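You operate a simulated robot arm through the tools that you are given. There is no shell and no other tool.

The job below is to be done with a simulated robot arm. You get a single attempt, and the scene is never put back.

Task
Slide the blue crate to the stop and strap it into the green.
Fine: brake off to slide, on again at the stop; buckle in its cradle, bolt shot, then ratchet till the pointer stands in the green.

The check looks at the end state, three seconds after you hand in, the way a careful person would. Anything else that was tipped, shoved, dropped, spilled or broken makes it a failure.

Robot
A 7-joint arm with a two-finger parallel gripper, fixed in place. Base frame: the origin is at the foot of the arm, x ahead of it, y to its left, z up; the work surface is at about z = 750. Lengths are in mm, angles in degrees, forces in N, time in s.
Its first joint turns from -149.0 to 149.0 degrees. Payload 3.5 kg.
The tool frame sits at the grasp point between the pads (the TCP): z along the fingers, y along the line on which they close. The tips reach 23 mm beyond it. The gripper opens to 94 mm. The fingers are 38 mm wide and 10 mm thick; the gripper's body (54 by 96 mm) begins 39 mm behind the TCP.
Orientation is told as [roll, pitch, yaw] about the base's x, y, z axes, in that order, counted from this pose: with the fingers straight down and closing along the base's y, the tool's x points along the base's -x, its y along +y and its z along -z.

Tools
- The arm moves only by the tool send_rows. Its argument "commands" is a list of rows, each a list of 7 numbers: the opening in per cent of the stroke, from 0 (shut) to 100 (fully open), then the shift along the base's x, y, z in units of 30 mm (1.0 is 30 mm), then the turn, a rotation vector about the base's x, y, z in units of 5 degrees (1.0 is 5 degrees). In form: [[grip, x, y, z, rx, ry, rz], ...]. A call has 1 to 20 rows; each row shifts and turns the commanded pose from where the row before left it. A call with a number of a shift or a turn outside -1 to 1 is refused whole. A row lasts 0.2 s, in which the tool goes at most 50 mm and 8.6 degrees; a call with a longer step from one row to the next is refused whole, and so is a gripper value outside its range. Where a pose cannot be reached the arm comes as near as it can. A force on the tool above 90 N (or 10 N above the force at the start of the call, whichever is more), or a blocked arm, ends the call early, and 0.2 s more pass. Each finger travels about 153 mm/s and halts on what it meets, pressing with about 37 N; the grip force reading is that of the motor and also rises with nothing between the fingers. The clock runs only during rows and for 0.2 s after the last one: add rows that do not move to give the fingers time. The reply holds the time, the measured pose of the TCP, the force on the tool along the base axes, the opening and the grip force, in the units named above and with some noise, with the torque about the TCP (base axes, N m) and any sound that the robot's microphone picked up.
- Cameras (640 x 400 px; columns grow to the right, rows downward): "scene" is fixed at [401.1, -648.4, 1508.3]; the picture's right is [0.48, -0.88, 0.00], its down [-0.69, -0.38, -0.62] and it looks along [0.54, 0.29, -0.79] (base axes); focal length 218 px, centre (320, 200). "wrist" rides on the gripper at [86, 16, -74] in the tool frame; the picture's right is [-0.18, 0.98, 0.00], its down [-0.58, -0.11, -0.81] and it looks along [-0.79, -0.15, 0.59] (tool axes); focal length 243 px, centre (320, 200). There is no depth. A picture from a camera that has moved, and an enlarged one, comes with that camera's place and axes in the base frame and with its lens.
- grab_frame(camera): a new picture of that camera. The clock stands still meanwhile.
- close_up(camera, box): a new picture of the part [left, top, right, bottom] of that camera's present view, enlarged. The clock stands still meanwhile.
- close_job(): hands the job in; it is judged then, once.

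Nothing tells you positions but the pictures and the camera data. Unless the task says otherwise, let go and move clear before handing in.

The tools are called after "Call:" as a command line: name --pt "numbers of a row" for each row, then --argument value for the rest, lists and objects as JSON in quotes. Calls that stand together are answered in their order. send_rows: Moves the arm, as the interface text tells. Its arguments: {"type":"object","properties":{"commands":{"type":"array"}},"required":["commands"]} The other tools are called the same way: grab_frame (camera) takes a picture; close_up (camera, box) takes an enlarged picture of a part of a camera's view; close_job () hands the job in.

At the start:

```text
time: 0.0
tool_pos: [1091.9, 104.8, 1117.6]
orientation: [0.0, -0.1, 0.0]
force: [-0.8, -0.3, -0.8]
moment: [0.01, -0.04, 0.0]
gripper_width: 94.0
gripper_force: 0.0
```

scene: 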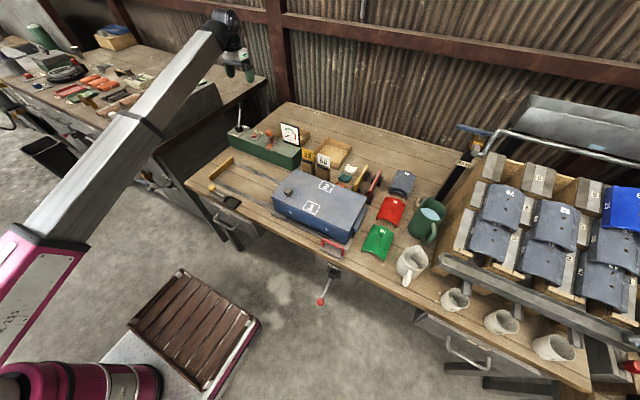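
wrist: 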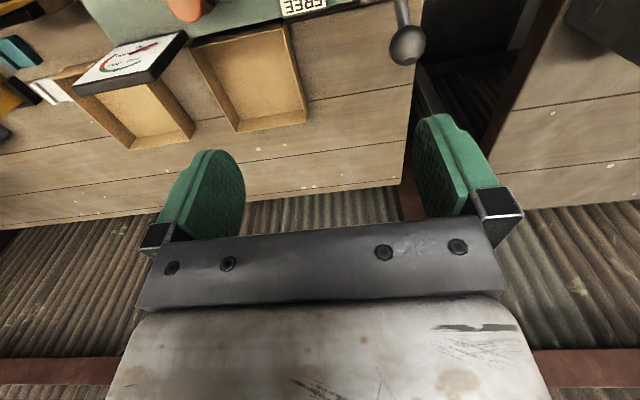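

I see a bench with a blue crate, a green box with a gauge, rails and a brake or stop, but the details are small. I'll take enlarged views before moving.

Call:
close_up --camera "scene" --box '[180, 90, 340, 190]'

Call:
close_up --camera "scene" --box '[260, 140, 420, 240]'

Call:
close_up --camera "scene" --box '[260, 210, 420, 310]'

Call:
close_up --camera "scene" --box '[180, 150, 290, 219]'

```text
4.00 times, centred on (260, 140) of scene
camera zoom: at [401.1, -648.4, 1508.3], right [0.48, -0.88, 0.0], down [-0.69, -0.38, -0.62], along [0.54, 0.29, -0.79], focal length 871 px, centre (560, 440)
```

zoom: 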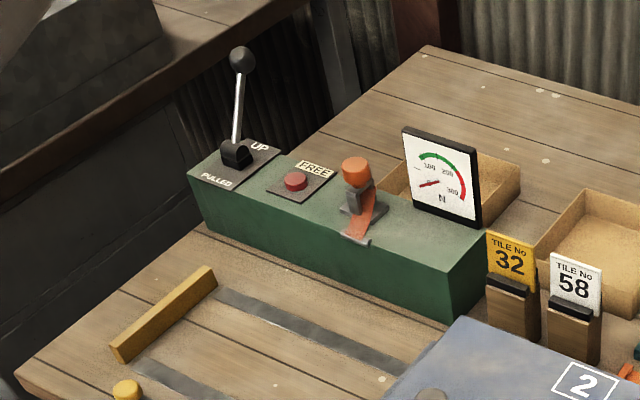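

```text
4.00 times, centred on (340, 190) of scene
camera zoom: at [401.1, -648.4, 1508.3], right [0.48, -0.88, 0.0], down [-0.69, -0.38, -0.62], along [0.54, 0.29, -0.79], focal length 871 px, centre (240, 240)
```

zoom: 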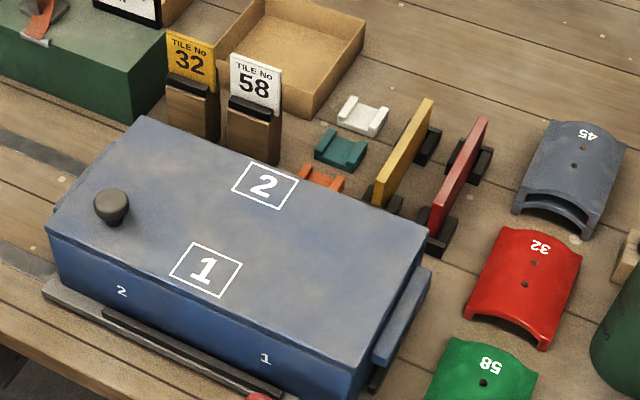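

```text
4.00 times, centred on (340, 260) of scene
camera zoom: at [401.1, -648.4, 1508.3], right [0.48, -0.88, 0.0], down [-0.69, -0.38, -0.62], along [0.54, 0.29, -0.79], focal length 871 px, centre (240, -40)
```

zoom: 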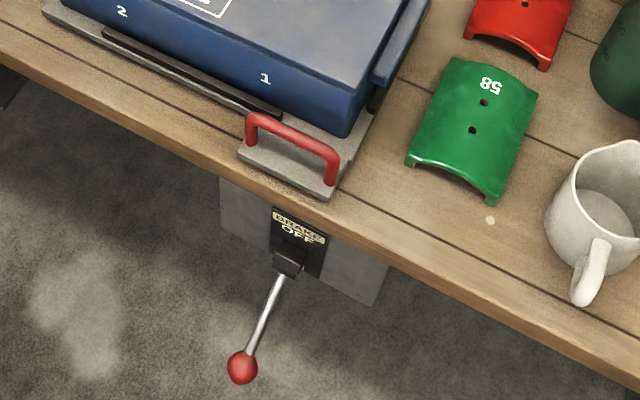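

```text
5.80 times, centred on (235, 184) of scene
camera zoom: at [401.1, -648.4, 1508.3], right [0.48, -0.88, 0.0], down [-0.69, -0.38, -0.62], along [0.54, 0.29, -0.79], focal length 1262 px, centre (813, 290)
```

zoom: 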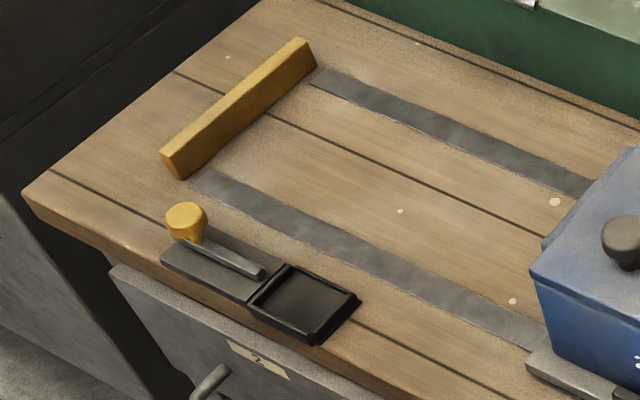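

I need finer detail on the brake lever, the red-handled piece, and the green box's controls, so I'll zoom in further and also use the wrist camera.

Call:
close_up --camera "scene" --box '[305, 230, 369, 310]'

Call:
close_up --camera "scene" --box '[265, 190, 365, 260]'

Call:
close_up --camera "scene" --box '[225, 95, 305, 145]'

Call:
close_up --camera "scene" --box '[275, 115, 310, 150]'

Call:
close_up --camera "wrist" --box '[0, 0, 440, 200]'

```text
5.00 times, centred on (337, 270) of scene
camera zoom: at [401.1, -648.4, 1508.3], right [0.48, -0.88, 0.0], down [-0.69, -0.38, -0.62], along [0.54, 0.29, -0.79], focal length 1088 px, centre (235, -150)
```

zoom: 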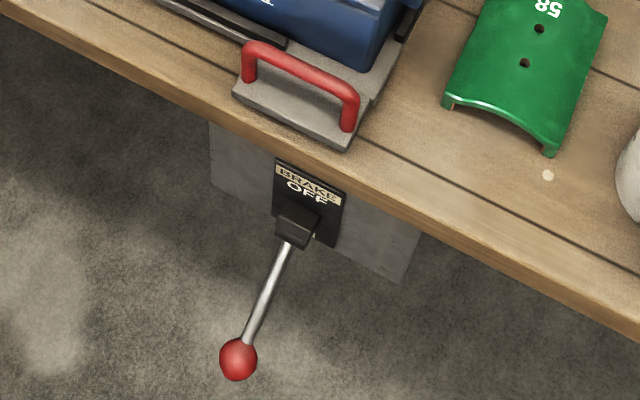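

```text
5.71 times, centred on (315, 225) of scene
camera zoom: at [401.1, -648.4, 1508.3], right [0.48, -0.88, 0.0], down [-0.69, -0.38, -0.62], along [0.54, 0.29, -0.79], focal length 1244 px, centre (349, 57)
```

zoom: 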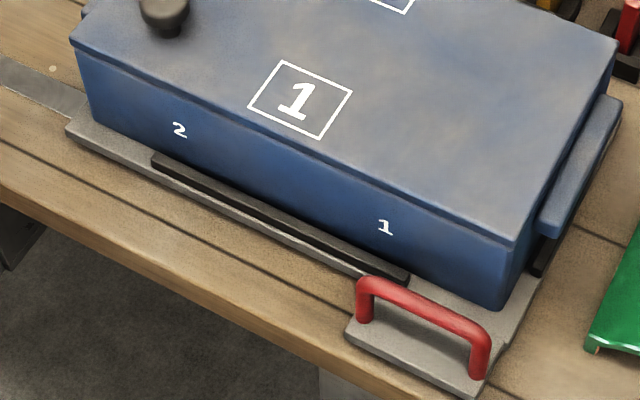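

```text
8.00 times, centred on (265, 120) of scene
camera zoom: at [401.1, -648.4, 1508.3], right [0.48, -0.88, 0.0], down [-0.69, -0.38, -0.62], along [0.54, 0.29, -0.79], focal length 1742 px, centre (760, 840)
```

zoom: 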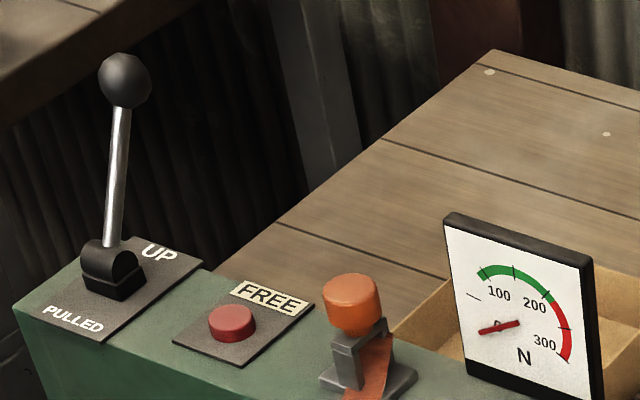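

```text
11.43 times, centred on (292, 132) of scene
camera zoom: at [401.1, -648.4, 1508.3], right [0.48, -0.88, 0.0], down [-0.69, -0.38, -0.62], along [0.54, 0.29, -0.79], focal length 2488 px, centre (634, 971)
```

zoom: 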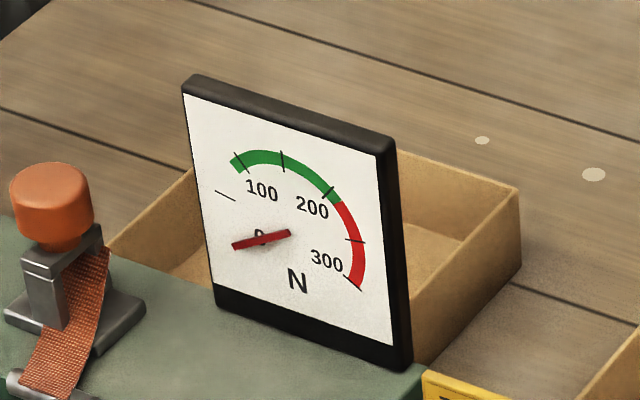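

```text
1.45 times, centred on (220, 100) of wrist
camera zoom: at [1005.7, 121.1, 1193.7], right [0.18, 0.98, 0.0], down [0.58, -0.11, 0.81], along [0.79, -0.15, -0.59], focal length 353 px, centre (466, 346)
```

zoom: 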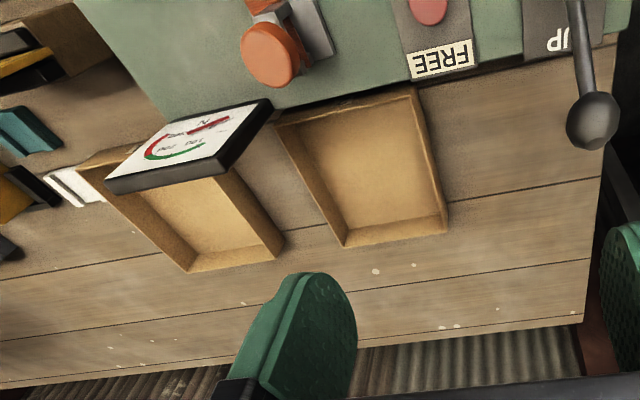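

I read the scene like this:
- The crate is on a sled with a red handle near (729, -520, 815). It runs along +y on two rails to a yellow stop at about y = 150.
- The brake lever is on the bench's front face, near y = -547.
- The strap buckle (orange knob) is on the green box near (1064, -12).
- The cradle is at about (727, -30), with a yellow-knobbed bolt beside it.
- The ratchet lever is on the green box.

Next I'll move high over the bench toward the brake lever and look.

Call:
send_rows --pt "100 -0.8 -1 -0.1 0 0 0" --pt "100 -0.8 -1 -0.1 0 0 0" --pt "100 -0.8 -1 -0.1 0 0 0" --pt "100 -0.8 -1 -0.1 0 0 0" --pt "100 -0.8 -1 -0.1 0 0 0" --pt "100 -0.8 -1 -0.1 0 0 0" --pt "100 -0.8 -1 -0.1 0 0 0" --pt "100 -0.8 -1 -0.1 0 0 0" --pt "100 -0.8 -1 -0.1 0 0 0" --pt "100 -0.8 -1 -0.1 0 0 0" --pt "100 -0.8 -1 -0.1 0 0 0" --pt "100 -0.8 -1 -0.1 0 0 0" --pt "100 -0.8 -1 -0.1 0 0 0" --pt "100 -0.8 -1 -0.1 0 0 0" --pt "100 -0.8 -1 -0.1 0 0 0" --pt "100 -0.8 -1 -0.1 0 0 0" --pt "100 -0.8 -1 -0.1 0 0 0" --pt "100 -0.8 -1 -0.1 0 0 0" --pt "100 -0.8 -1 -0.1 0 0 0" --pt "100 -0.8 -1 -0.1 0 0 0"

```text
time: 4.2
tool_pos: [611.4, -495.3, 1057.3]
orientation: [0.1, 0.1, 0.0]
force: [-0.5, -0.2, -0.1]
moment: [0.02, 0.01, -0.01]
gripper_width: 93.9
gripper_force: 0.2
```

The arm followed exactly and is now high in front of the bench at (611, -495, 1057). I'll look from both cameras.

Call:
grab_frame --camera "wrist"

Call:
grab_frame --camera "scene"

```text
taken
camera wrist: at [525.4, -479.1, 1133.7], right [0.18, 0.98, 0.0], down [0.58, -0.11, 0.81], along [0.79, -0.15, -0.59], focal length 243 px, centre (320, 200)
```

wrist: 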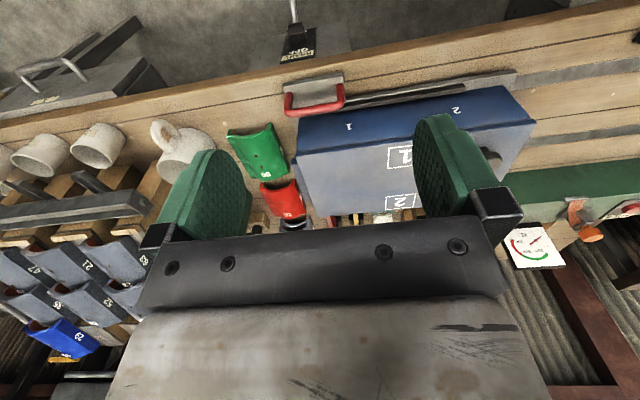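

```text
taken
```

scene: 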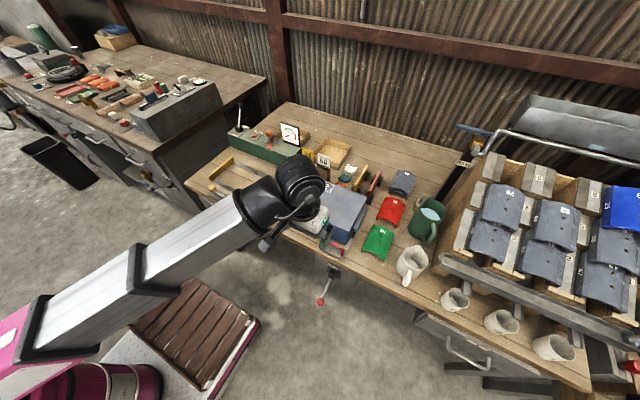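

The wrist view appears upside down, with near and low things at the top, and the brake lever only just shows at the top edge. I'll back off toward the base and go lower for a proper look at the lever.

Call:
send_rows --pt "100 -1 -0.3 -1 0 0 0" --pt "100 -1 -0.3 -1 0 0 0" --pt "100 -1 -0.3 -1 0 0 0" --pt "100 -1 -0.3 -1 0 0 0" --pt "100 0 0 0 0 0 0"

Call:
grab_frame --camera "wrist"

```text
time: 5.4
tool_pos: [491.6, -530.8, 937.8]
orientation: [0.0, -0.1, 0.0]
force: [0.1, 0.6, 1.1]
moment: [0.01, -0.02, 0.01]
gripper_width: 93.9
gripper_force: 0.0
```

```text
taken
camera wrist: at [406.6, -515.0, 1013.6], right [0.18, 0.98, 0.0], down [0.58, -0.11, 0.81], along [0.79, -0.15, -0.59], focal length 243 px, centre (320, 200)
```

wrist: 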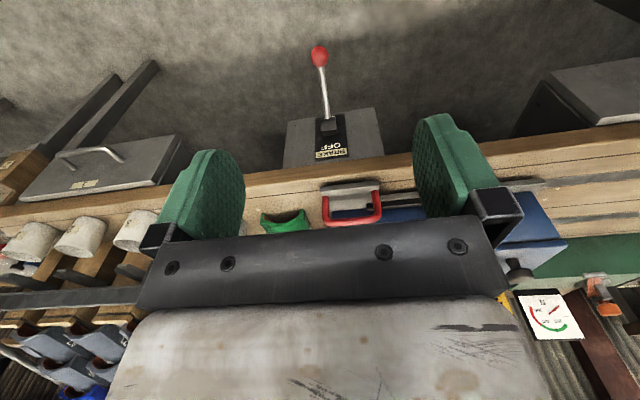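

Call:
close_up --camera "wrist" --box '[270, 30, 400, 230]'

Call:
close_up --camera "wrist" --box '[270, 100, 400, 180]'

```text
2.00 times, centred on (335, 130) of wrist
camera zoom: at [406.6, -515.0, 1013.6], right [0.18, 0.98, 0.0], down [0.58, -0.11, 0.81], along [0.79, -0.15, -0.59], focal length 485 px, centre (290, 340)
```

zoom: 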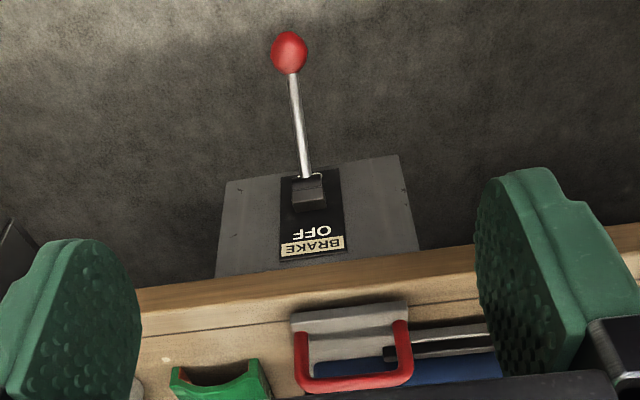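

```text
4.92 times, centred on (335, 140) of wrist
camera zoom: at [406.6, -515.0, 1013.6], right [0.18, 0.98, 0.0], down [0.58, -0.11, 0.81], along [0.79, -0.15, -0.59], focal length 1194 px, centre (246, 495)
```

zoom: 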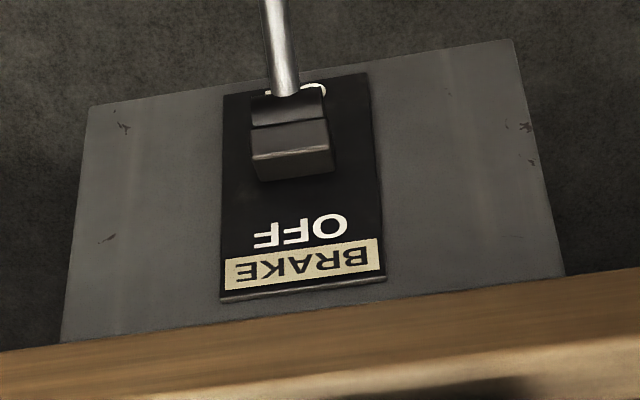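

The lever points down toward ON and the OFF legend is above it, so the brake is on now. I triangulate the red ball at about (592, -548, 570), with the pivot near (694, -548, 636). I'll come down over the ball with open fingers and check before gripping it.

Call:
send_rows --pt "100 0.336 -0.057 -0.99 0 0 0" --pt "100 0.336 -0.057 -0.99 0 0 0" --pt "100 0.336 -0.057 -0.99 0 0 0" --pt "100 0.336 -0.057 -0.99 0 0 0" --pt "100 0.336 -0.057 -0.99 0 0 0" --pt "100 0.336 -0.057 -0.99 0 0 0" --pt "100 0.336 -0.057 -0.99 0 0 0" --pt "100 0.336 -0.057 -0.99 0 0 0" --pt "100 0.336 -0.057 -0.99 0 0 0" --pt "100 0.336 -0.057 -0.99 0 0 0" --pt "100 0 0 0 0 0 0"

Call:
grab_frame --camera "wrist"

Call:
close_up --camera "scene" --box '[250, 180, 410, 320]'

```text
time: 7.8
tool_pos: [593.6, -548.2, 640.7]
orientation: [0.1, -0.1, -0.1]
force: [-0.1, -0.1, 0.0]
moment: [0.01, 0.0, -0.02]
gripper_width: 94.0
gripper_force: 0.1
```

```text
taken
camera wrist: at [506.9, -531.9, 716.9], right [0.18, 0.98, 0.0], down [0.58, -0.11, 0.81], along [0.79, -0.15, -0.59], focal length 243 px, centre (320, 200)
```

wrist: 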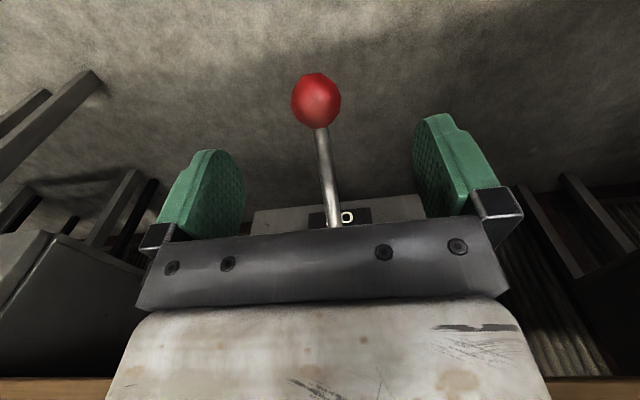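

```text
2.86 times, centred on (330, 250) of scene
camera zoom: at [401.1, -648.4, 1508.3], right [0.48, -0.88, 0.0], down [-0.69, -0.38, -0.62], along [0.54, 0.29, -0.79], focal length 622 px, centre (291, 57)
```

zoom: 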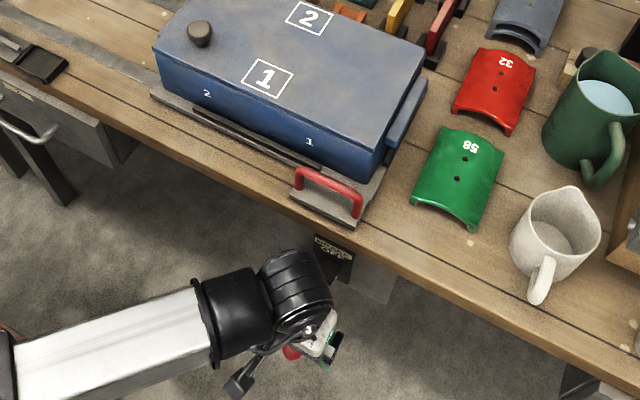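

The ball sits between the fingers at about (595, -550, 570). I'll lower onto it and close.

Call:
send_rows --pt "100 0.02 -0.02 -0.8 0 0 0" --pt "100 0.02 -0.02 -0.8 0 0 0" --pt "100 0 0 -0.7 0 0 0" --pt "100 0 0 0 0 0 0" --pt "0 0 0 0 0 0 0" --pt "0 0 0 0 0 0 0" --pt "0 0 0 0 0 0 0"

Call:
grab_frame --camera "wrist"

```text
time: 9.4
tool_pos: [594.2, -550.3, 572.4]
orientation: [0.0, 0.0, 0.1]
force: [-1.1, -13.2, -2.8]
moment: [0.02, 0.18, 0.09]
gripper_width: 30.8
gripper_force: 45.3
```

```text
taken
camera wrist: at [508.0, -533.6, 648.5], right [0.18, 0.98, 0.0], down [0.58, -0.11, 0.81], along [0.79, -0.15, -0.59], focal length 243 px, centre (320, 200)
```

wrist: 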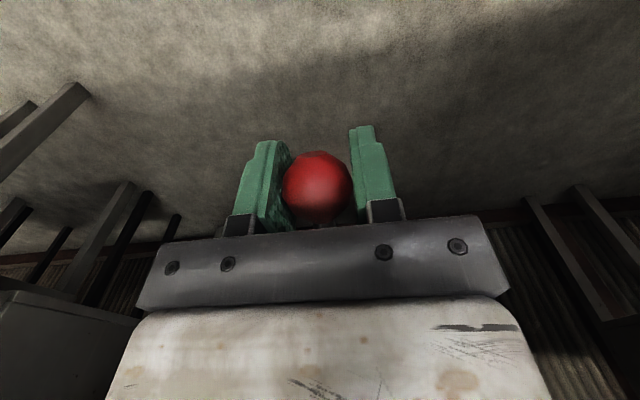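

The grip on the ball is good at 31 mm. I'll lift the lever along its arc, a few steps first, watching the forces.

Call:
send_rows --pt "0 -0.253 -0.03 0.46 0 0 0" --pt "0 -0.237 0 0.65 0 0 0" --pt "0 -0.12 0 0.68 0 0 0"

```text
time: 10.2
tool_pos: [577.4, -549.0, 625.4]
orientation: [0.0, 0.1, 0.0]
force: [10.4, -8.8, -12.0]
moment: [-0.02, 1.24, 0.02]
gripper_width: 30.9
gripper_force: 45.3
```

Call:
send_rows --pt "0 0.03 0 0.687 0 0 0" --pt "0 0.12 0 0.68 0 0 0" --pt "0 0.237 0 0.65 0 0 0"

Call:
grab_frame --camera "wrist"

Call:
close_up --camera "scene" --box '[290, 210, 390, 310]'

```text
time: 11.0
tool_pos: [587.8, -549.8, 685.8]
orientation: [0.1, 0.0, 0.0]
force: [-1.8, -0.5, -14.1]
moment: [0.03, 1.26, 0.04]
gripper_width: 31.0
gripper_force: 44.7
```

```text
taken
camera wrist: at [501.2, -533.8, 761.6], right [0.18, 0.98, 0.0], down [0.58, -0.11, 0.81], along [0.79, -0.15, -0.59], focal length 243 px, centre (320, 200)
```

wrist: 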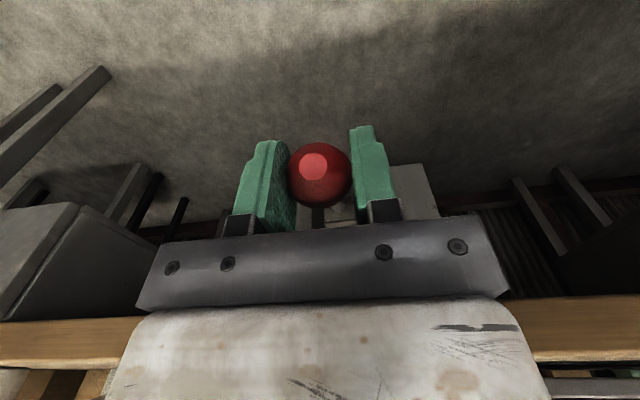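

```text
4.00 times, centred on (340, 260) of scene
camera zoom: at [401.1, -648.4, 1508.3], right [0.48, -0.88, 0.0], down [-0.69, -0.38, -0.62], along [0.54, 0.29, -0.79], focal length 871 px, centre (240, -40)
```

zoom: 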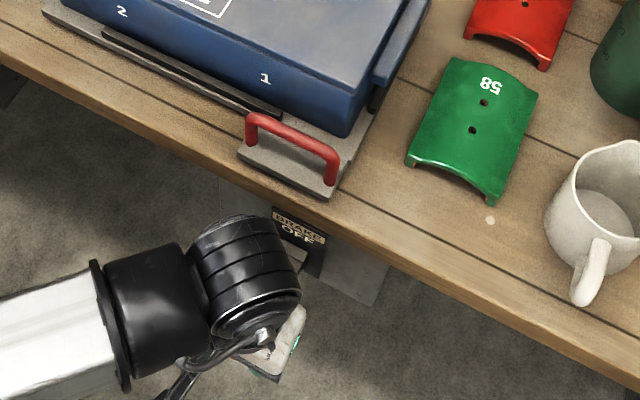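

It moves smoothly with about 14 N of friction and no stop felt yet. I'll continue a little further.

Call:
send_rows --pt "0 0.253 0 0.46 0 0 0"

```text
time: 11.4
tool_pos: [592.4, -549.8, 698.6]
orientation: [0.2, -0.1, 0.0]
force: [-16.3, 2.3, -32.1]
moment: [0.06, -0.02, 0.0]
gripper_width: 31.8
gripper_force: 44.9
```

Call:
send_rows --pt "0 0.1 0 0.18 0 0 0" --pt "0 0 0 0 0 0 0"

```text
time: 12.0
tool_pos: [597.1, -549.8, 703.8]
orientation: [0.2, 0.1, 0.0]
force: [-24.6, 8.9, -33.0]
moment: [0.1, 0.09, -0.04]
gripper_width: 30.6
gripper_force: 44.1
```

The force jumped to about 33 N, which looks like the OFF stop. I'll release, rise, and look.

Call:
send_rows --pt "100 0 0 0 0 0 0" --pt "100 0 0 0 0 0 0" --pt "100 0 0 0 0 0 0" --pt "100 -0.1 0 1 0 0 0" --pt "100 -0.3 0 1 0 0 0" --pt "100 -0.5 0 1 0 0 0" --pt "100 -0.6 0 1 0 0 0" --pt "100 -0.6 0 1 0 0 0" --pt "100 -0.6 0 1 0 0 0" --pt "100 -0.6 0 1 0 0 0" --pt "100 -0.4 0 1 0 0 0" --pt "100 0 0 0 0 0 0"

Call:
grab_frame --camera "wrist"

Call:
close_up --camera "wrist" --box '[250, 30, 410, 230]'

Call:
grab_frame --camera "scene"

```text
time: 14.6
tool_pos: [485.8, -551.5, 944.3]
orientation: [0.0, 0.0, -0.1]
force: [-0.6, -0.2, 0.0]
moment: [0.0, -0.02, 0.03]
gripper_width: 94.0
gripper_force: 0.1
```

```text
taken
camera wrist: at [400.8, -534.6, 1021.2], right [0.18, 0.98, 0.0], down [0.58, -0.11, 0.81], along [0.79, -0.15, -0.59], focal length 243 px, centre (320, 200)
```

wrist: 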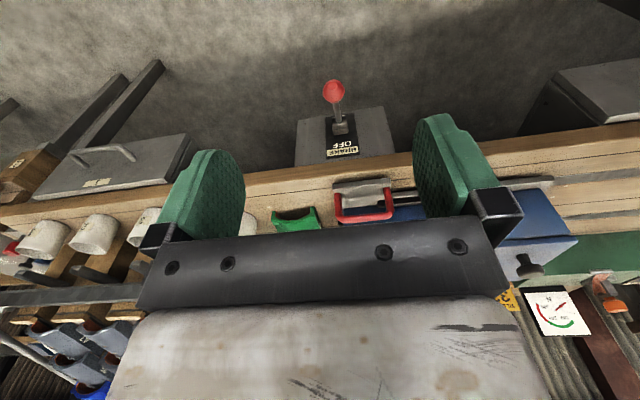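

```text
2.00 times, centred on (330, 130) of wrist
camera zoom: at [400.8, -534.6, 1021.2], right [0.18, 0.98, 0.0], down [0.58, -0.11, 0.81], along [0.79, -0.15, -0.59], focal length 485 px, centre (300, 340)
```

zoom: 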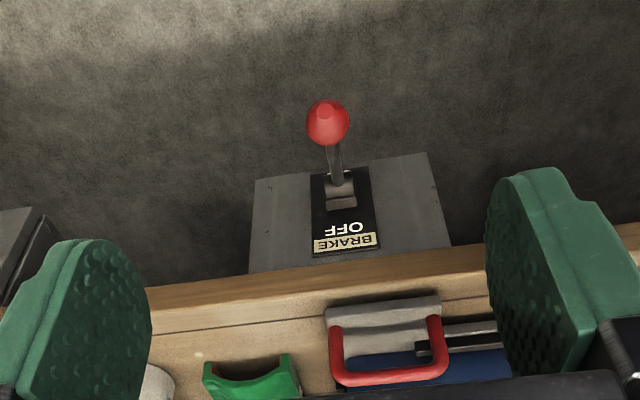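

```text
taken
```

scene: 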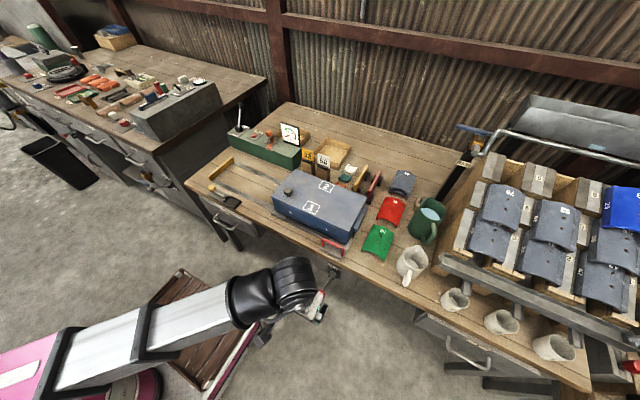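

Call:
close_up --camera "scene" --box '[300, 240, 364, 320]'

Call:
close_up --camera "wrist" --box '[310, 70, 370, 170]'

```text
5.00 times, centred on (332, 280) of scene
camera zoom: at [401.1, -648.4, 1508.3], right [0.48, -0.88, 0.0], down [-0.69, -0.38, -0.62], along [0.54, 0.29, -0.79], focal length 1088 px, centre (260, -200)
```

zoom: 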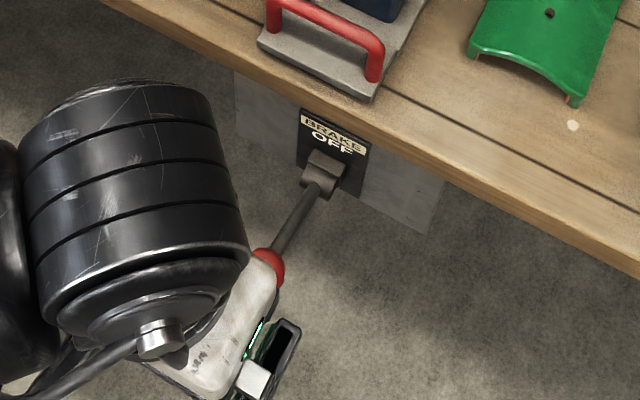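

```text
4.00 times, centred on (340, 120) of wrist
camera zoom: at [400.8, -534.6, 1021.2], right [0.18, 0.98, 0.0], down [0.58, -0.11, 0.81], along [0.79, -0.15, -0.59], focal length 970 px, centre (240, 520)
```

zoom: 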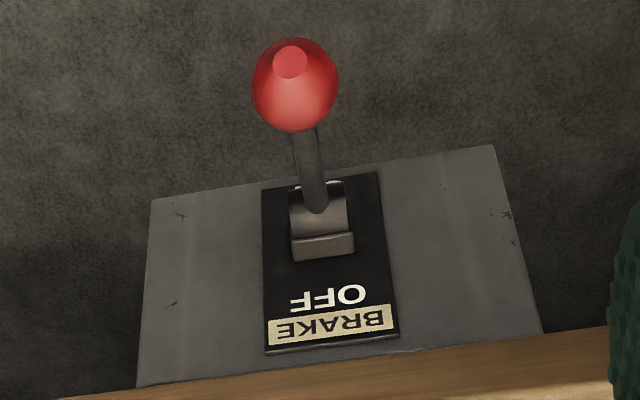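

The lever is clearly raised toward OFF now, but I want to confirm its angle. I'll take a lower viewpoint to triangulate the ball.

Call:
send_rows --pt "100 -0.4 0 -1 0 0 0" --pt "100 -0.4 0 -1 0 0 0" --pt "100 -0.4 0 -1 0 0 0" --pt "100 -0.4 0 -1 0 0 0" --pt "100 -0.4 0 -1 0 0 0" --pt "100 -0.4 0 -1 0 0 0" --pt "100 0 0 0 0 0 0"

Call:
close_up --camera "wrist" --box '[240, 100, 400, 200]'

Call:
close_up --camera "scene" --box '[300, 230, 364, 310]'

```text
time: 16.2
tool_pos: [415.2, -550.3, 765.1]
orientation: [0.1, -0.1, 0.0]
force: [0.9, -0.3, 0.5]
moment: [-0.02, 0.0, 0.0]
gripper_width: 94.0
gripper_force: 0.1
```

```text
4.00 times, centred on (320, 150) of wrist
camera zoom: at [328.8, -534.6, 841.1], right [0.18, 0.98, 0.0], down [0.58, -0.11, 0.81], along [0.79, -0.15, -0.59], focal length 970 px, centre (320, 400)
```

zoom: 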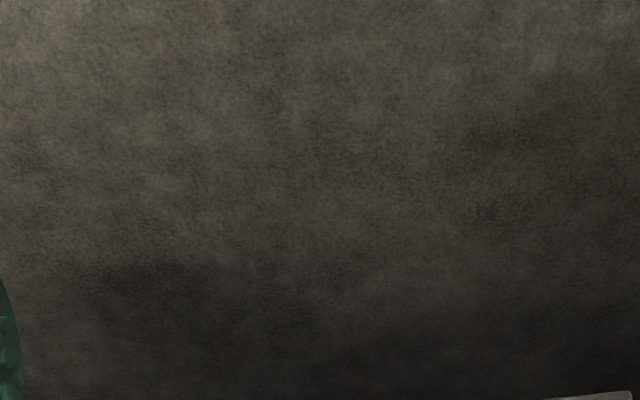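

```text
5.00 times, centred on (332, 270) of scene
camera zoom: at [401.1, -648.4, 1508.3], right [0.48, -0.88, 0.0], down [-0.69, -0.38, -0.62], along [0.54, 0.29, -0.79], focal length 1088 px, centre (260, -150)
```

zoom: 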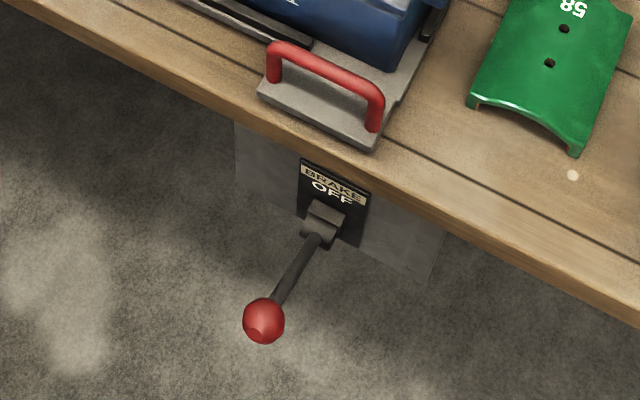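

The ball is now at about (591, -549, 686), mirroring its start height about the pivot, so the brake is fully OFF. Next I'll rise and turn the gripper 90° so the fingers can close across the red handle's bar, then look at the handle.

Call:
send_rows --pt "50 0.417 0.048 0.343 0 0 1" --pt "50 0.417 0.048 0.343 0 0 1" --pt "50 0.417 0.048 0.343 0 0 1" --pt "50 0.417 0.048 0.343 0 0 1" --pt "50 0.417 0.048 0.343 0 0 1" --pt "50 0.417 0.048 0.343 0 0 1" --pt "50 0.417 0.048 0.343 0 0 1" --pt "50 0.417 0.048 0.343 0 0 1" --pt "50 0.417 0.048 0.343 0 0 1" --pt "50 0.417 0.048 0.343 0 0 1" --pt "50 0.417 0.048 0.343 0 0 1" --pt "50 0.417 0.048 0.343 0 0 1" --pt "50 0.417 0.048 0.343 0 0 1" --pt "50 0.417 0.048 0.343 0 0 1" --pt "50 0.417 0.048 0.343 0 0 1" --pt "50 0.417 0.048 0.343 0 0 1" --pt "50 0.417 0.048 0.343 0 0 1" --pt "50 0.417 0.048 0.343 0 0 1" --pt "50 0 0 0 0 0 0"

Call:
grab_frame --camera "wrist"

```text
time: 20.2
tool_pos: [640.2, -524.9, 950.2]
orientation: [0.1, 0.0, 90.0]
force: [0.2, 0.4, -0.4]
moment: [0.04, -0.01, -0.01]
gripper_width: 46.9
gripper_force: 0.1
```

```text
taken
camera wrist: at [624.3, -611.3, 1026.2], right [-0.98, 0.18, 0.0], down [0.11, 0.58, 0.81], along [0.15, 0.79, -0.59], focal length 243 px, centre (320, 200)
```

wrist: 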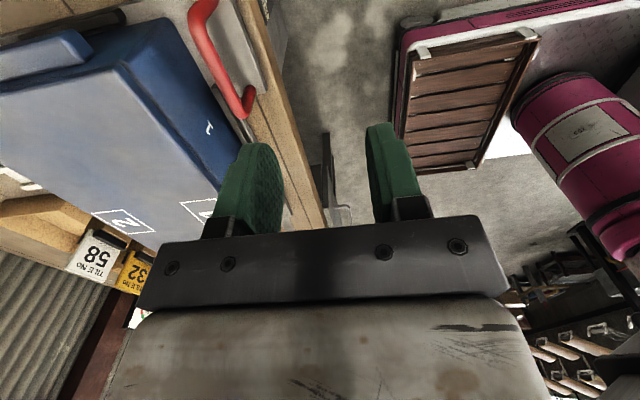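

The yaw works. I'll zoom in on the handle in this view to pin it down.

Call:
close_up --camera "wrist" --box '[150, 0, 310, 150]'

Call:
close_up --camera "scene" --box '[310, 210, 374, 260]'

```text
2.67 times, centred on (230, 75) of wrist
camera zoom: at [624.3, -611.3, 1026.2], right [-0.98, 0.18, 0.0], down [0.11, 0.58, 0.81], along [0.15, 0.79, -0.59], focal length 647 px, centre (560, 533)
```

zoom: 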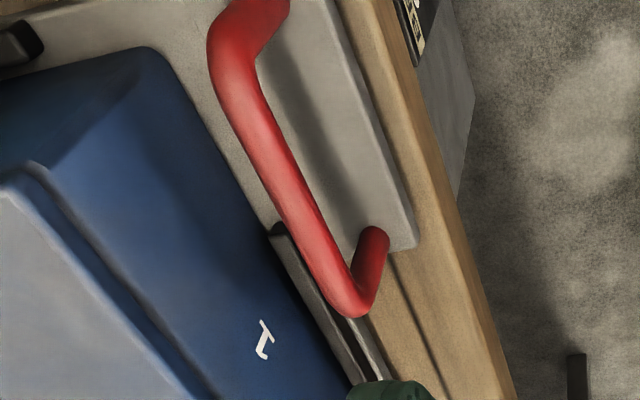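

```text
8.00 times, centred on (342, 235) of scene
camera zoom: at [401.1, -648.4, 1508.3], right [0.48, -0.88, 0.0], down [-0.69, -0.38, -0.62], along [0.54, 0.29, -0.79], focal length 1742 px, centre (144, -80)
```

zoom: 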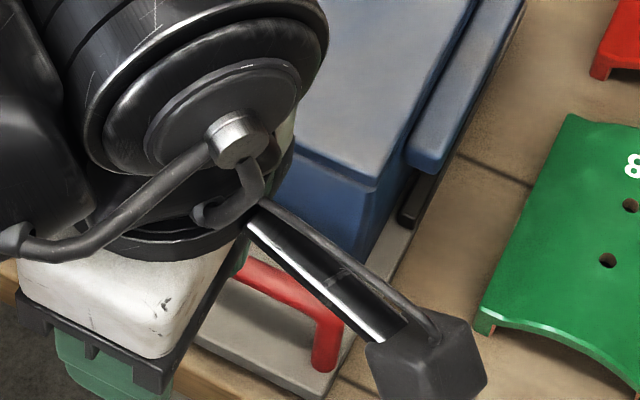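

The bar runs along y from about -490 to -563 at x ≈ 725, z ≈ 815. I'll move above it and check alignment between the fingers.

Call:
send_rows --pt "50 0.944 0 -0.2 0 0 0" --pt "50 0.944 0 -0.8 0 0 0" --pt "50 0.944 0 -0.8 0 0 0" --pt "50 0 0 -0.4 0 0 0" --pt "50 0 0 0 0 0 0"

Call:
grab_frame --camera "wrist"

Call:
close_up --camera "scene" --box '[270, 170, 400, 260]'

```text
time: 21.4
tool_pos: [724.3, -526.3, 884.5]
orientation: [0.0, 0.1, 90.0]
force: [-1.0, 0.5, -0.2]
moment: [0.0, 0.0, -0.02]
gripper_width: 47.0
gripper_force: 0.0
```

```text
taken
camera wrist: at [708.3, -612.2, 960.5], right [-0.98, 0.18, 0.0], down [0.11, 0.58, 0.81], along [0.15, 0.79, -0.59], focal length 243 px, centre (320, 200)
```

wrist: 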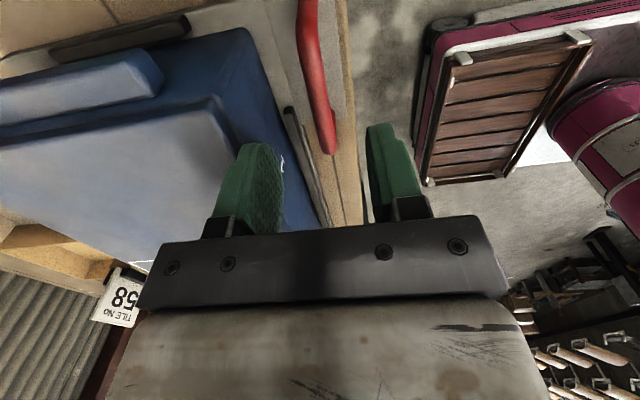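

```text
4.44 times, centred on (335, 215) of scene
camera zoom: at [401.1, -648.4, 1508.3], right [0.48, -0.88, 0.0], down [-0.69, -0.38, -0.62], along [0.54, 0.29, -0.79], focal length 968 px, centre (253, 133)
```

zoom: 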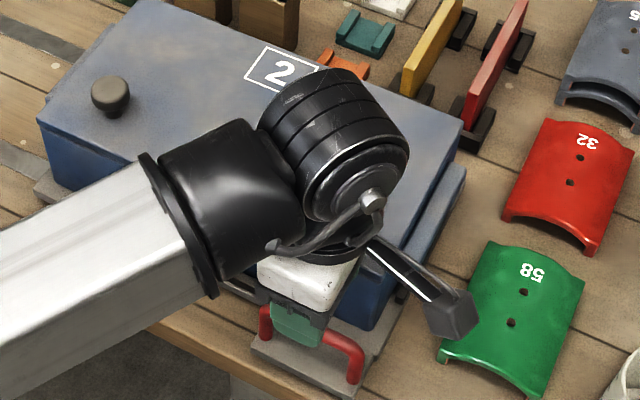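

The bar is centred between the fingers at x ≈ 724. I'll lower to z ≈ 817 and close on the handle.

Call:
send_rows --pt "50 0 0 -0.75 0 0 0" --pt "50 0 0 -0.75 0 0 0" --pt "50 0 0 -0.75 0 0 0" --pt "50 0 0 0 0 0 0" --pt "0 0 0 0 0 0 0" --pt "0 0 0 0 0 0 0" --pt "0 0 0 0 0 0 0"

Call:
grab_frame --camera "wrist"

```text
time: 22.2
tool_pos: [725.6, -525.1, 827.1]
orientation: [-0.7, 0.0, 90.0]
force: [-9.2, -0.4, 27.9]
moment: [0.0, -1.63, 0.05]
gripper_width: 46.7
gripper_force: 0.1
stopped in row 4: the force on the tool passed its limit at 138 N (the readings are from after the stop); the commanded pose is now the measured one
```

```text
taken
camera wrist: at [707.7, -611.8, 903.6], right [-0.98, 0.18, -0.01], down [0.1, 0.58, 0.81], along [0.16, 0.79, -0.59], focal length 243 px, centre (320, 200)
```

wrist: 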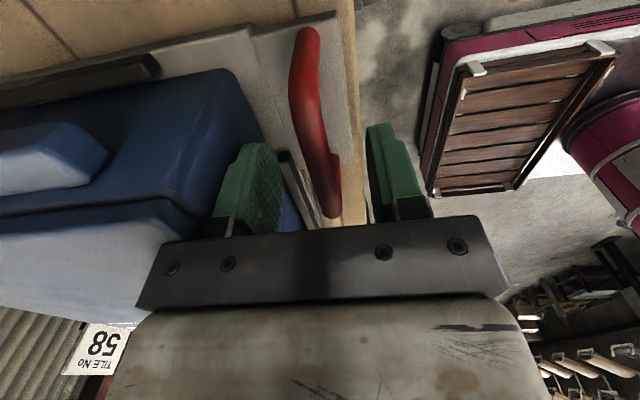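

I touched down early: the gripper body's +x end met the crate's top edge at about x ≈ 772, z ≈ 860. I'll back straight up and check that nothing moved.

Call:
send_rows --pt "50 0 0 0.5 0 0 0" --pt "50 0 0 1 0 0 0" --pt "50 0 0 1 0 0 0" --pt "50 0 0 1 0 0 0" --pt "50 -1 0 0.5 0 0 0" --pt "50 -1 0 0 0 0 0" --pt "50 -1 0 0 0 0 0" --pt "50 -1 0 0 0 0 0" --pt "50 0 0 0 0 0 0"

Call:
grab_frame --camera "wrist"

Call:
close_up --camera "scene" --box '[260, 160, 388, 260]'

```text
time: 24.2
tool_pos: [606.0, -525.8, 944.6]
orientation: [-0.7, -0.1, 90.0]
force: [-0.2, 0.3, 0.2]
moment: [0.01, 0.02, -0.03]
gripper_width: 47.0
gripper_force: 0.1
```

```text
taken
camera wrist: at [589.4, -612.5, 1021.3], right [-0.98, 0.18, -0.01], down [0.1, 0.58, 0.81], along [0.15, 0.79, -0.59], focal length 243 px, centre (320, 200)
```

wrist: 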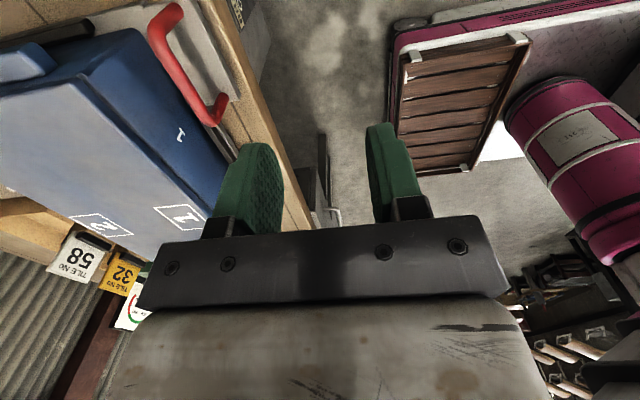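

```text
4.00 times, centred on (324, 210) of scene
camera zoom: at [401.1, -648.4, 1508.3], right [0.48, -0.88, 0.0], down [-0.69, -0.38, -0.62], along [0.54, 0.29, -0.79], focal length 871 px, centre (304, 160)
```

zoom: 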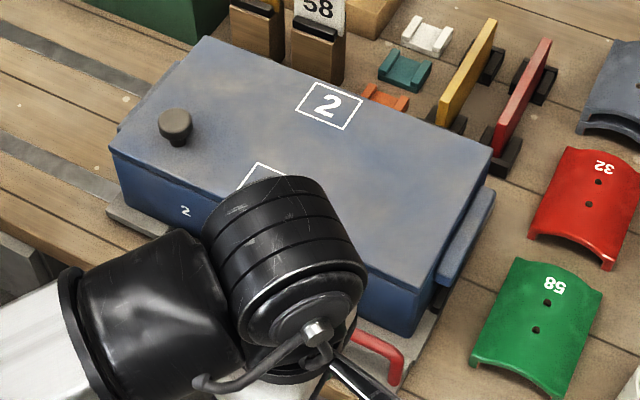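

The crate's corners are at the same pixels as before, so nothing moved. I'll now tilt the gripper 20° so its body leans away from the crate and approach the bar again with a narrower opening.

Call:
send_rows --pt "40 0.983 0 -0.3 0.14 -1 0" --pt "40 0.983 0 -0.4 0 -1 0" --pt "40 0.983 0 -0.5 0 -1 0" --pt "40 0.983 0 -0.5 0 -1 0" --pt "40 0 0 0 0 0 0"

Call:
grab_frame --camera "wrist"

Call:
close_up --camera "scene" --box '[280, 180, 376, 260]'

```text
time: 25.4
tool_pos: [724.2, -525.4, 895.5]
orientation: [-20.8, -0.7, 90.3]
force: [0.1, -0.1, 0.2]
moment: [-0.02, -0.02, 0.02]
gripper_width: 37.7
gripper_force: 0.0
```

```text
taken
camera wrist: at [683.4, -612.5, 958.8], right [-0.92, 0.18, -0.35], down [-0.19, 0.57, 0.8], along [0.35, 0.8, -0.49], focal length 243 px, centre (320, 200)
```

wrist: 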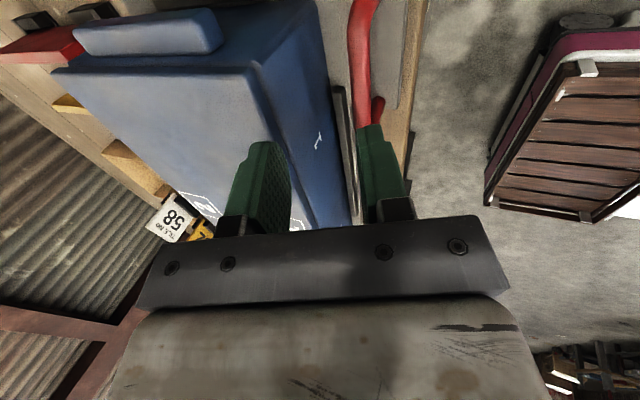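

```text
5.00 times, centred on (328, 220) of scene
camera zoom: at [401.1, -648.4, 1508.3], right [0.48, -0.88, 0.0], down [-0.69, -0.38, -0.62], along [0.54, 0.29, -0.79], focal length 1088 px, centre (280, 100)
```

zoom: 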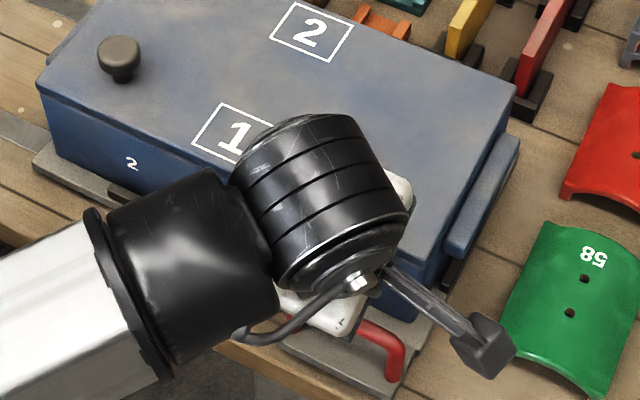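

The tilt is right. I'll shift so the final approach runs along the finger axis, then slide onto the bar and close.

Call:
send_rows --pt "40 -0.98 0 0 0 0 0" --pt "40 0.25 0 -0.66 0 0 0" --pt "40 0.25 0 -0.66 0 0 0" --pt "40 0.25 0 -0.66 0 0 0" --pt "40 0.25 0 -0.64 0 0 0" --pt "40 0 0 0 0 0 0"

Call:
grab_frame --camera "wrist"

Call:
close_up --camera "scene" --box '[280, 190, 376, 270]'

```text
time: 26.9
tool_pos: [723.7, -525.3, 816.0]
orientation: [-20.7, -0.7, 90.2]
force: [0.2, 0.0, -0.4]
moment: [0.0, 0.0, 0.0]
gripper_width: 37.3
gripper_force: 0.1
```

```text
taken
camera wrist: at [683.8, -612.9, 880.2], right [-0.92, 0.18, -0.34], down [-0.19, 0.57, 0.8], along [0.34, 0.8, -0.49], focal length 243 px, centre (320, 200)
```

wrist: 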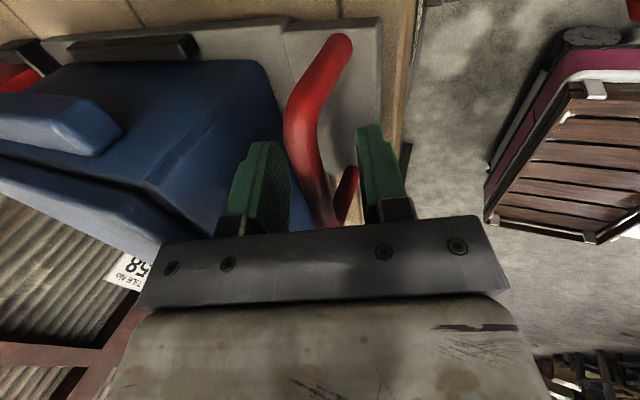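

```text
5.00 times, centred on (328, 230) of scene
camera zoom: at [401.1, -648.4, 1508.3], right [0.48, -0.88, 0.0], down [-0.69, -0.38, -0.62], along [0.54, 0.29, -0.79], focal length 1088 px, centre (280, 50)
```

zoom: 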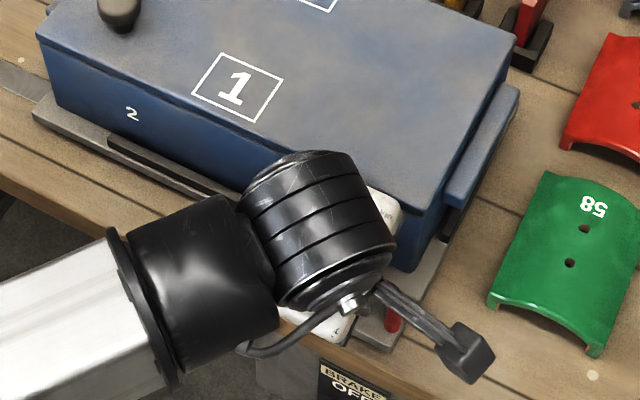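

The bar is between the fingers with no contact force. Closing now.

Call:
send_rows --pt "0 0 0 0 0 0 0" --pt "0 0 0 0 0 0 0" --pt "0 0 0 0 0 0 0"

Call:
grab_frame --camera "wrist"

```text
time: 27.6
tool_pos: [726.1, -524.8, 815.9]
orientation: [-20.8, -0.7, 90.3]
force: [14.5, -0.3, 8.7]
moment: [-0.48, 0.12, 1.2]
gripper_width: 11.5
gripper_force: 44.6
```

```text
taken
camera wrist: at [685.0, -612.8, 880.6], right [-0.92, 0.18, -0.35], down [-0.19, 0.57, 0.8], along [0.34, 0.8, -0.49], focal length 243 px, centre (320, 200)
```

wrist: 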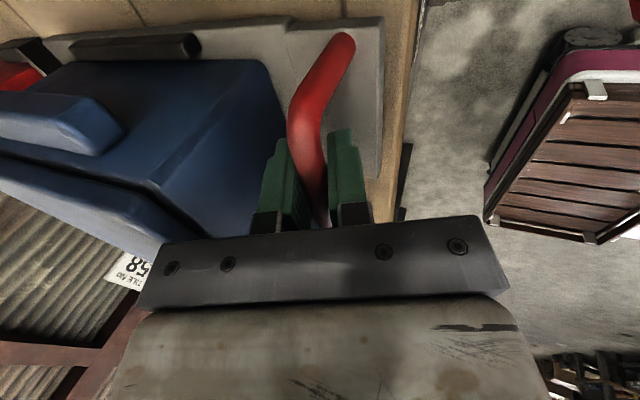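

The bar is held at 11.5 mm. I'll relieve the side force slightly and try a short slide toward +y to feel whether the sled runs free.

Call:
send_rows --pt "0 0.08 0 0.03 0 0 0" --pt "0 0 0.2 0 0 0 0" --pt "0 0 0.3 0 0 0 0" --pt "0 0 0.3 0 0 0 0"

```text
time: 28.6
tool_pos: [725.7, -501.0, 816.3]
orientation: [-20.7, -0.6, 90.2]
force: [-7.7, 0.0, -9.1]
moment: [-0.99, -0.11, 1.27]
gripper_width: 11.6
gripper_force: 45.6
```

Call:
close_up --camera "scene" --box '[260, 160, 388, 260]'

Call:
grab_frame --camera "wrist"

```text
4.00 times, centred on (324, 210) of scene
camera zoom: at [401.1, -648.4, 1508.3], right [0.48, -0.88, 0.0], down [-0.69, -0.38, -0.62], along [0.54, 0.29, -0.79], focal length 871 px, centre (304, 160)
```

zoom: 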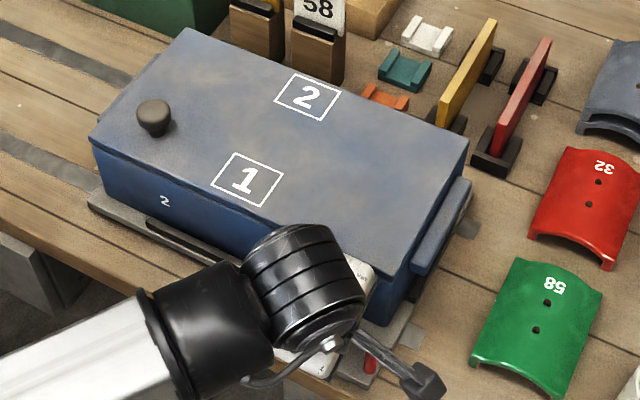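

```text
taken
camera wrist: at [685.1, -588.8, 880.7], right [-0.92, 0.18, -0.34], down [-0.18, 0.57, 0.8], along [0.34, 0.8, -0.49], focal length 243 px, centre (320, 200)
```

wrist: 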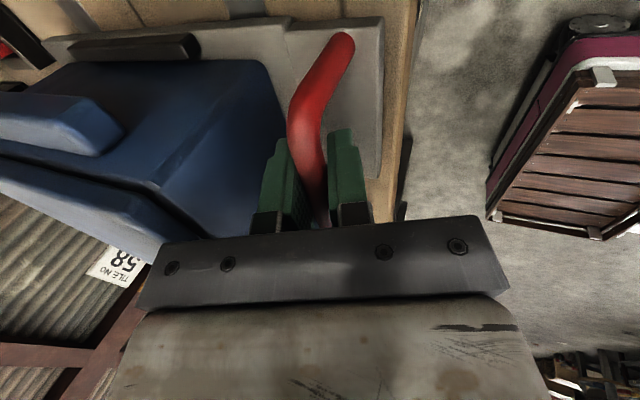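

The sled runs freely with almost no force along y. I'll slide it most of the way at a gentle pace, then slow for the stop.

Call:
send_rows --pt "0 0 0.3 0 0 0 0" --pt "0 0 0.5 0 0 0 0" --pt "0 0 0.6 0 0 0 0" --pt "0 0 0.6 0 0 0 0" --pt "0 0 0.6 0 0 0 0" --pt "0 0 0.6 0 0 0 0" --pt "0 0 0.6 0 0 0 0" --pt "0 0 0.6 0 0 0 0" --pt "0 0 0.6 0 0 0 0" --pt "0 0 0.6 0 0 0 0" --pt "0 0 0.6 0 0 0 0" --pt "0 0 0.6 0 0 0 0" --pt "0 0 0.6 0 0 0 0" --pt "0 0 0.6 0 0 0 0" --pt "0 0 0.5 0 0 0 0" --pt "0 0 0.3 0 0 0 0"

Call:
grab_frame --camera "scene"

Call:
grab_frame --camera "wrist"

```text
time: 32.0
tool_pos: [725.9, -237.5, 815.3]
orientation: [-20.4, -0.9, 90.4]
force: [-27.8, -0.8, -17.7]
moment: [-0.28, -0.15, 1.39]
gripper_width: 11.5
gripper_force: 45.0
```

```text
taken
```

scene: 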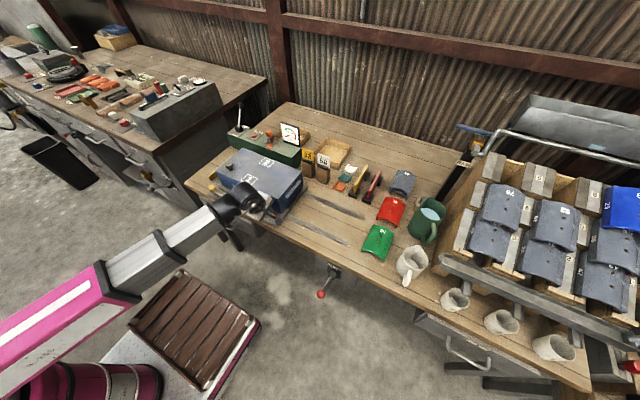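

```text
taken
camera wrist: at [685.3, -324.3, 880.6], right [-0.92, 0.18, -0.34], down [-0.18, 0.57, 0.8], along [0.34, 0.8, -0.49], focal length 243 px, centre (320, 200)
```

wrist: 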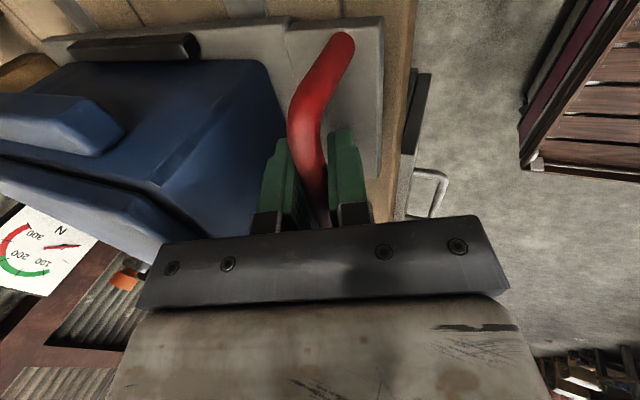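

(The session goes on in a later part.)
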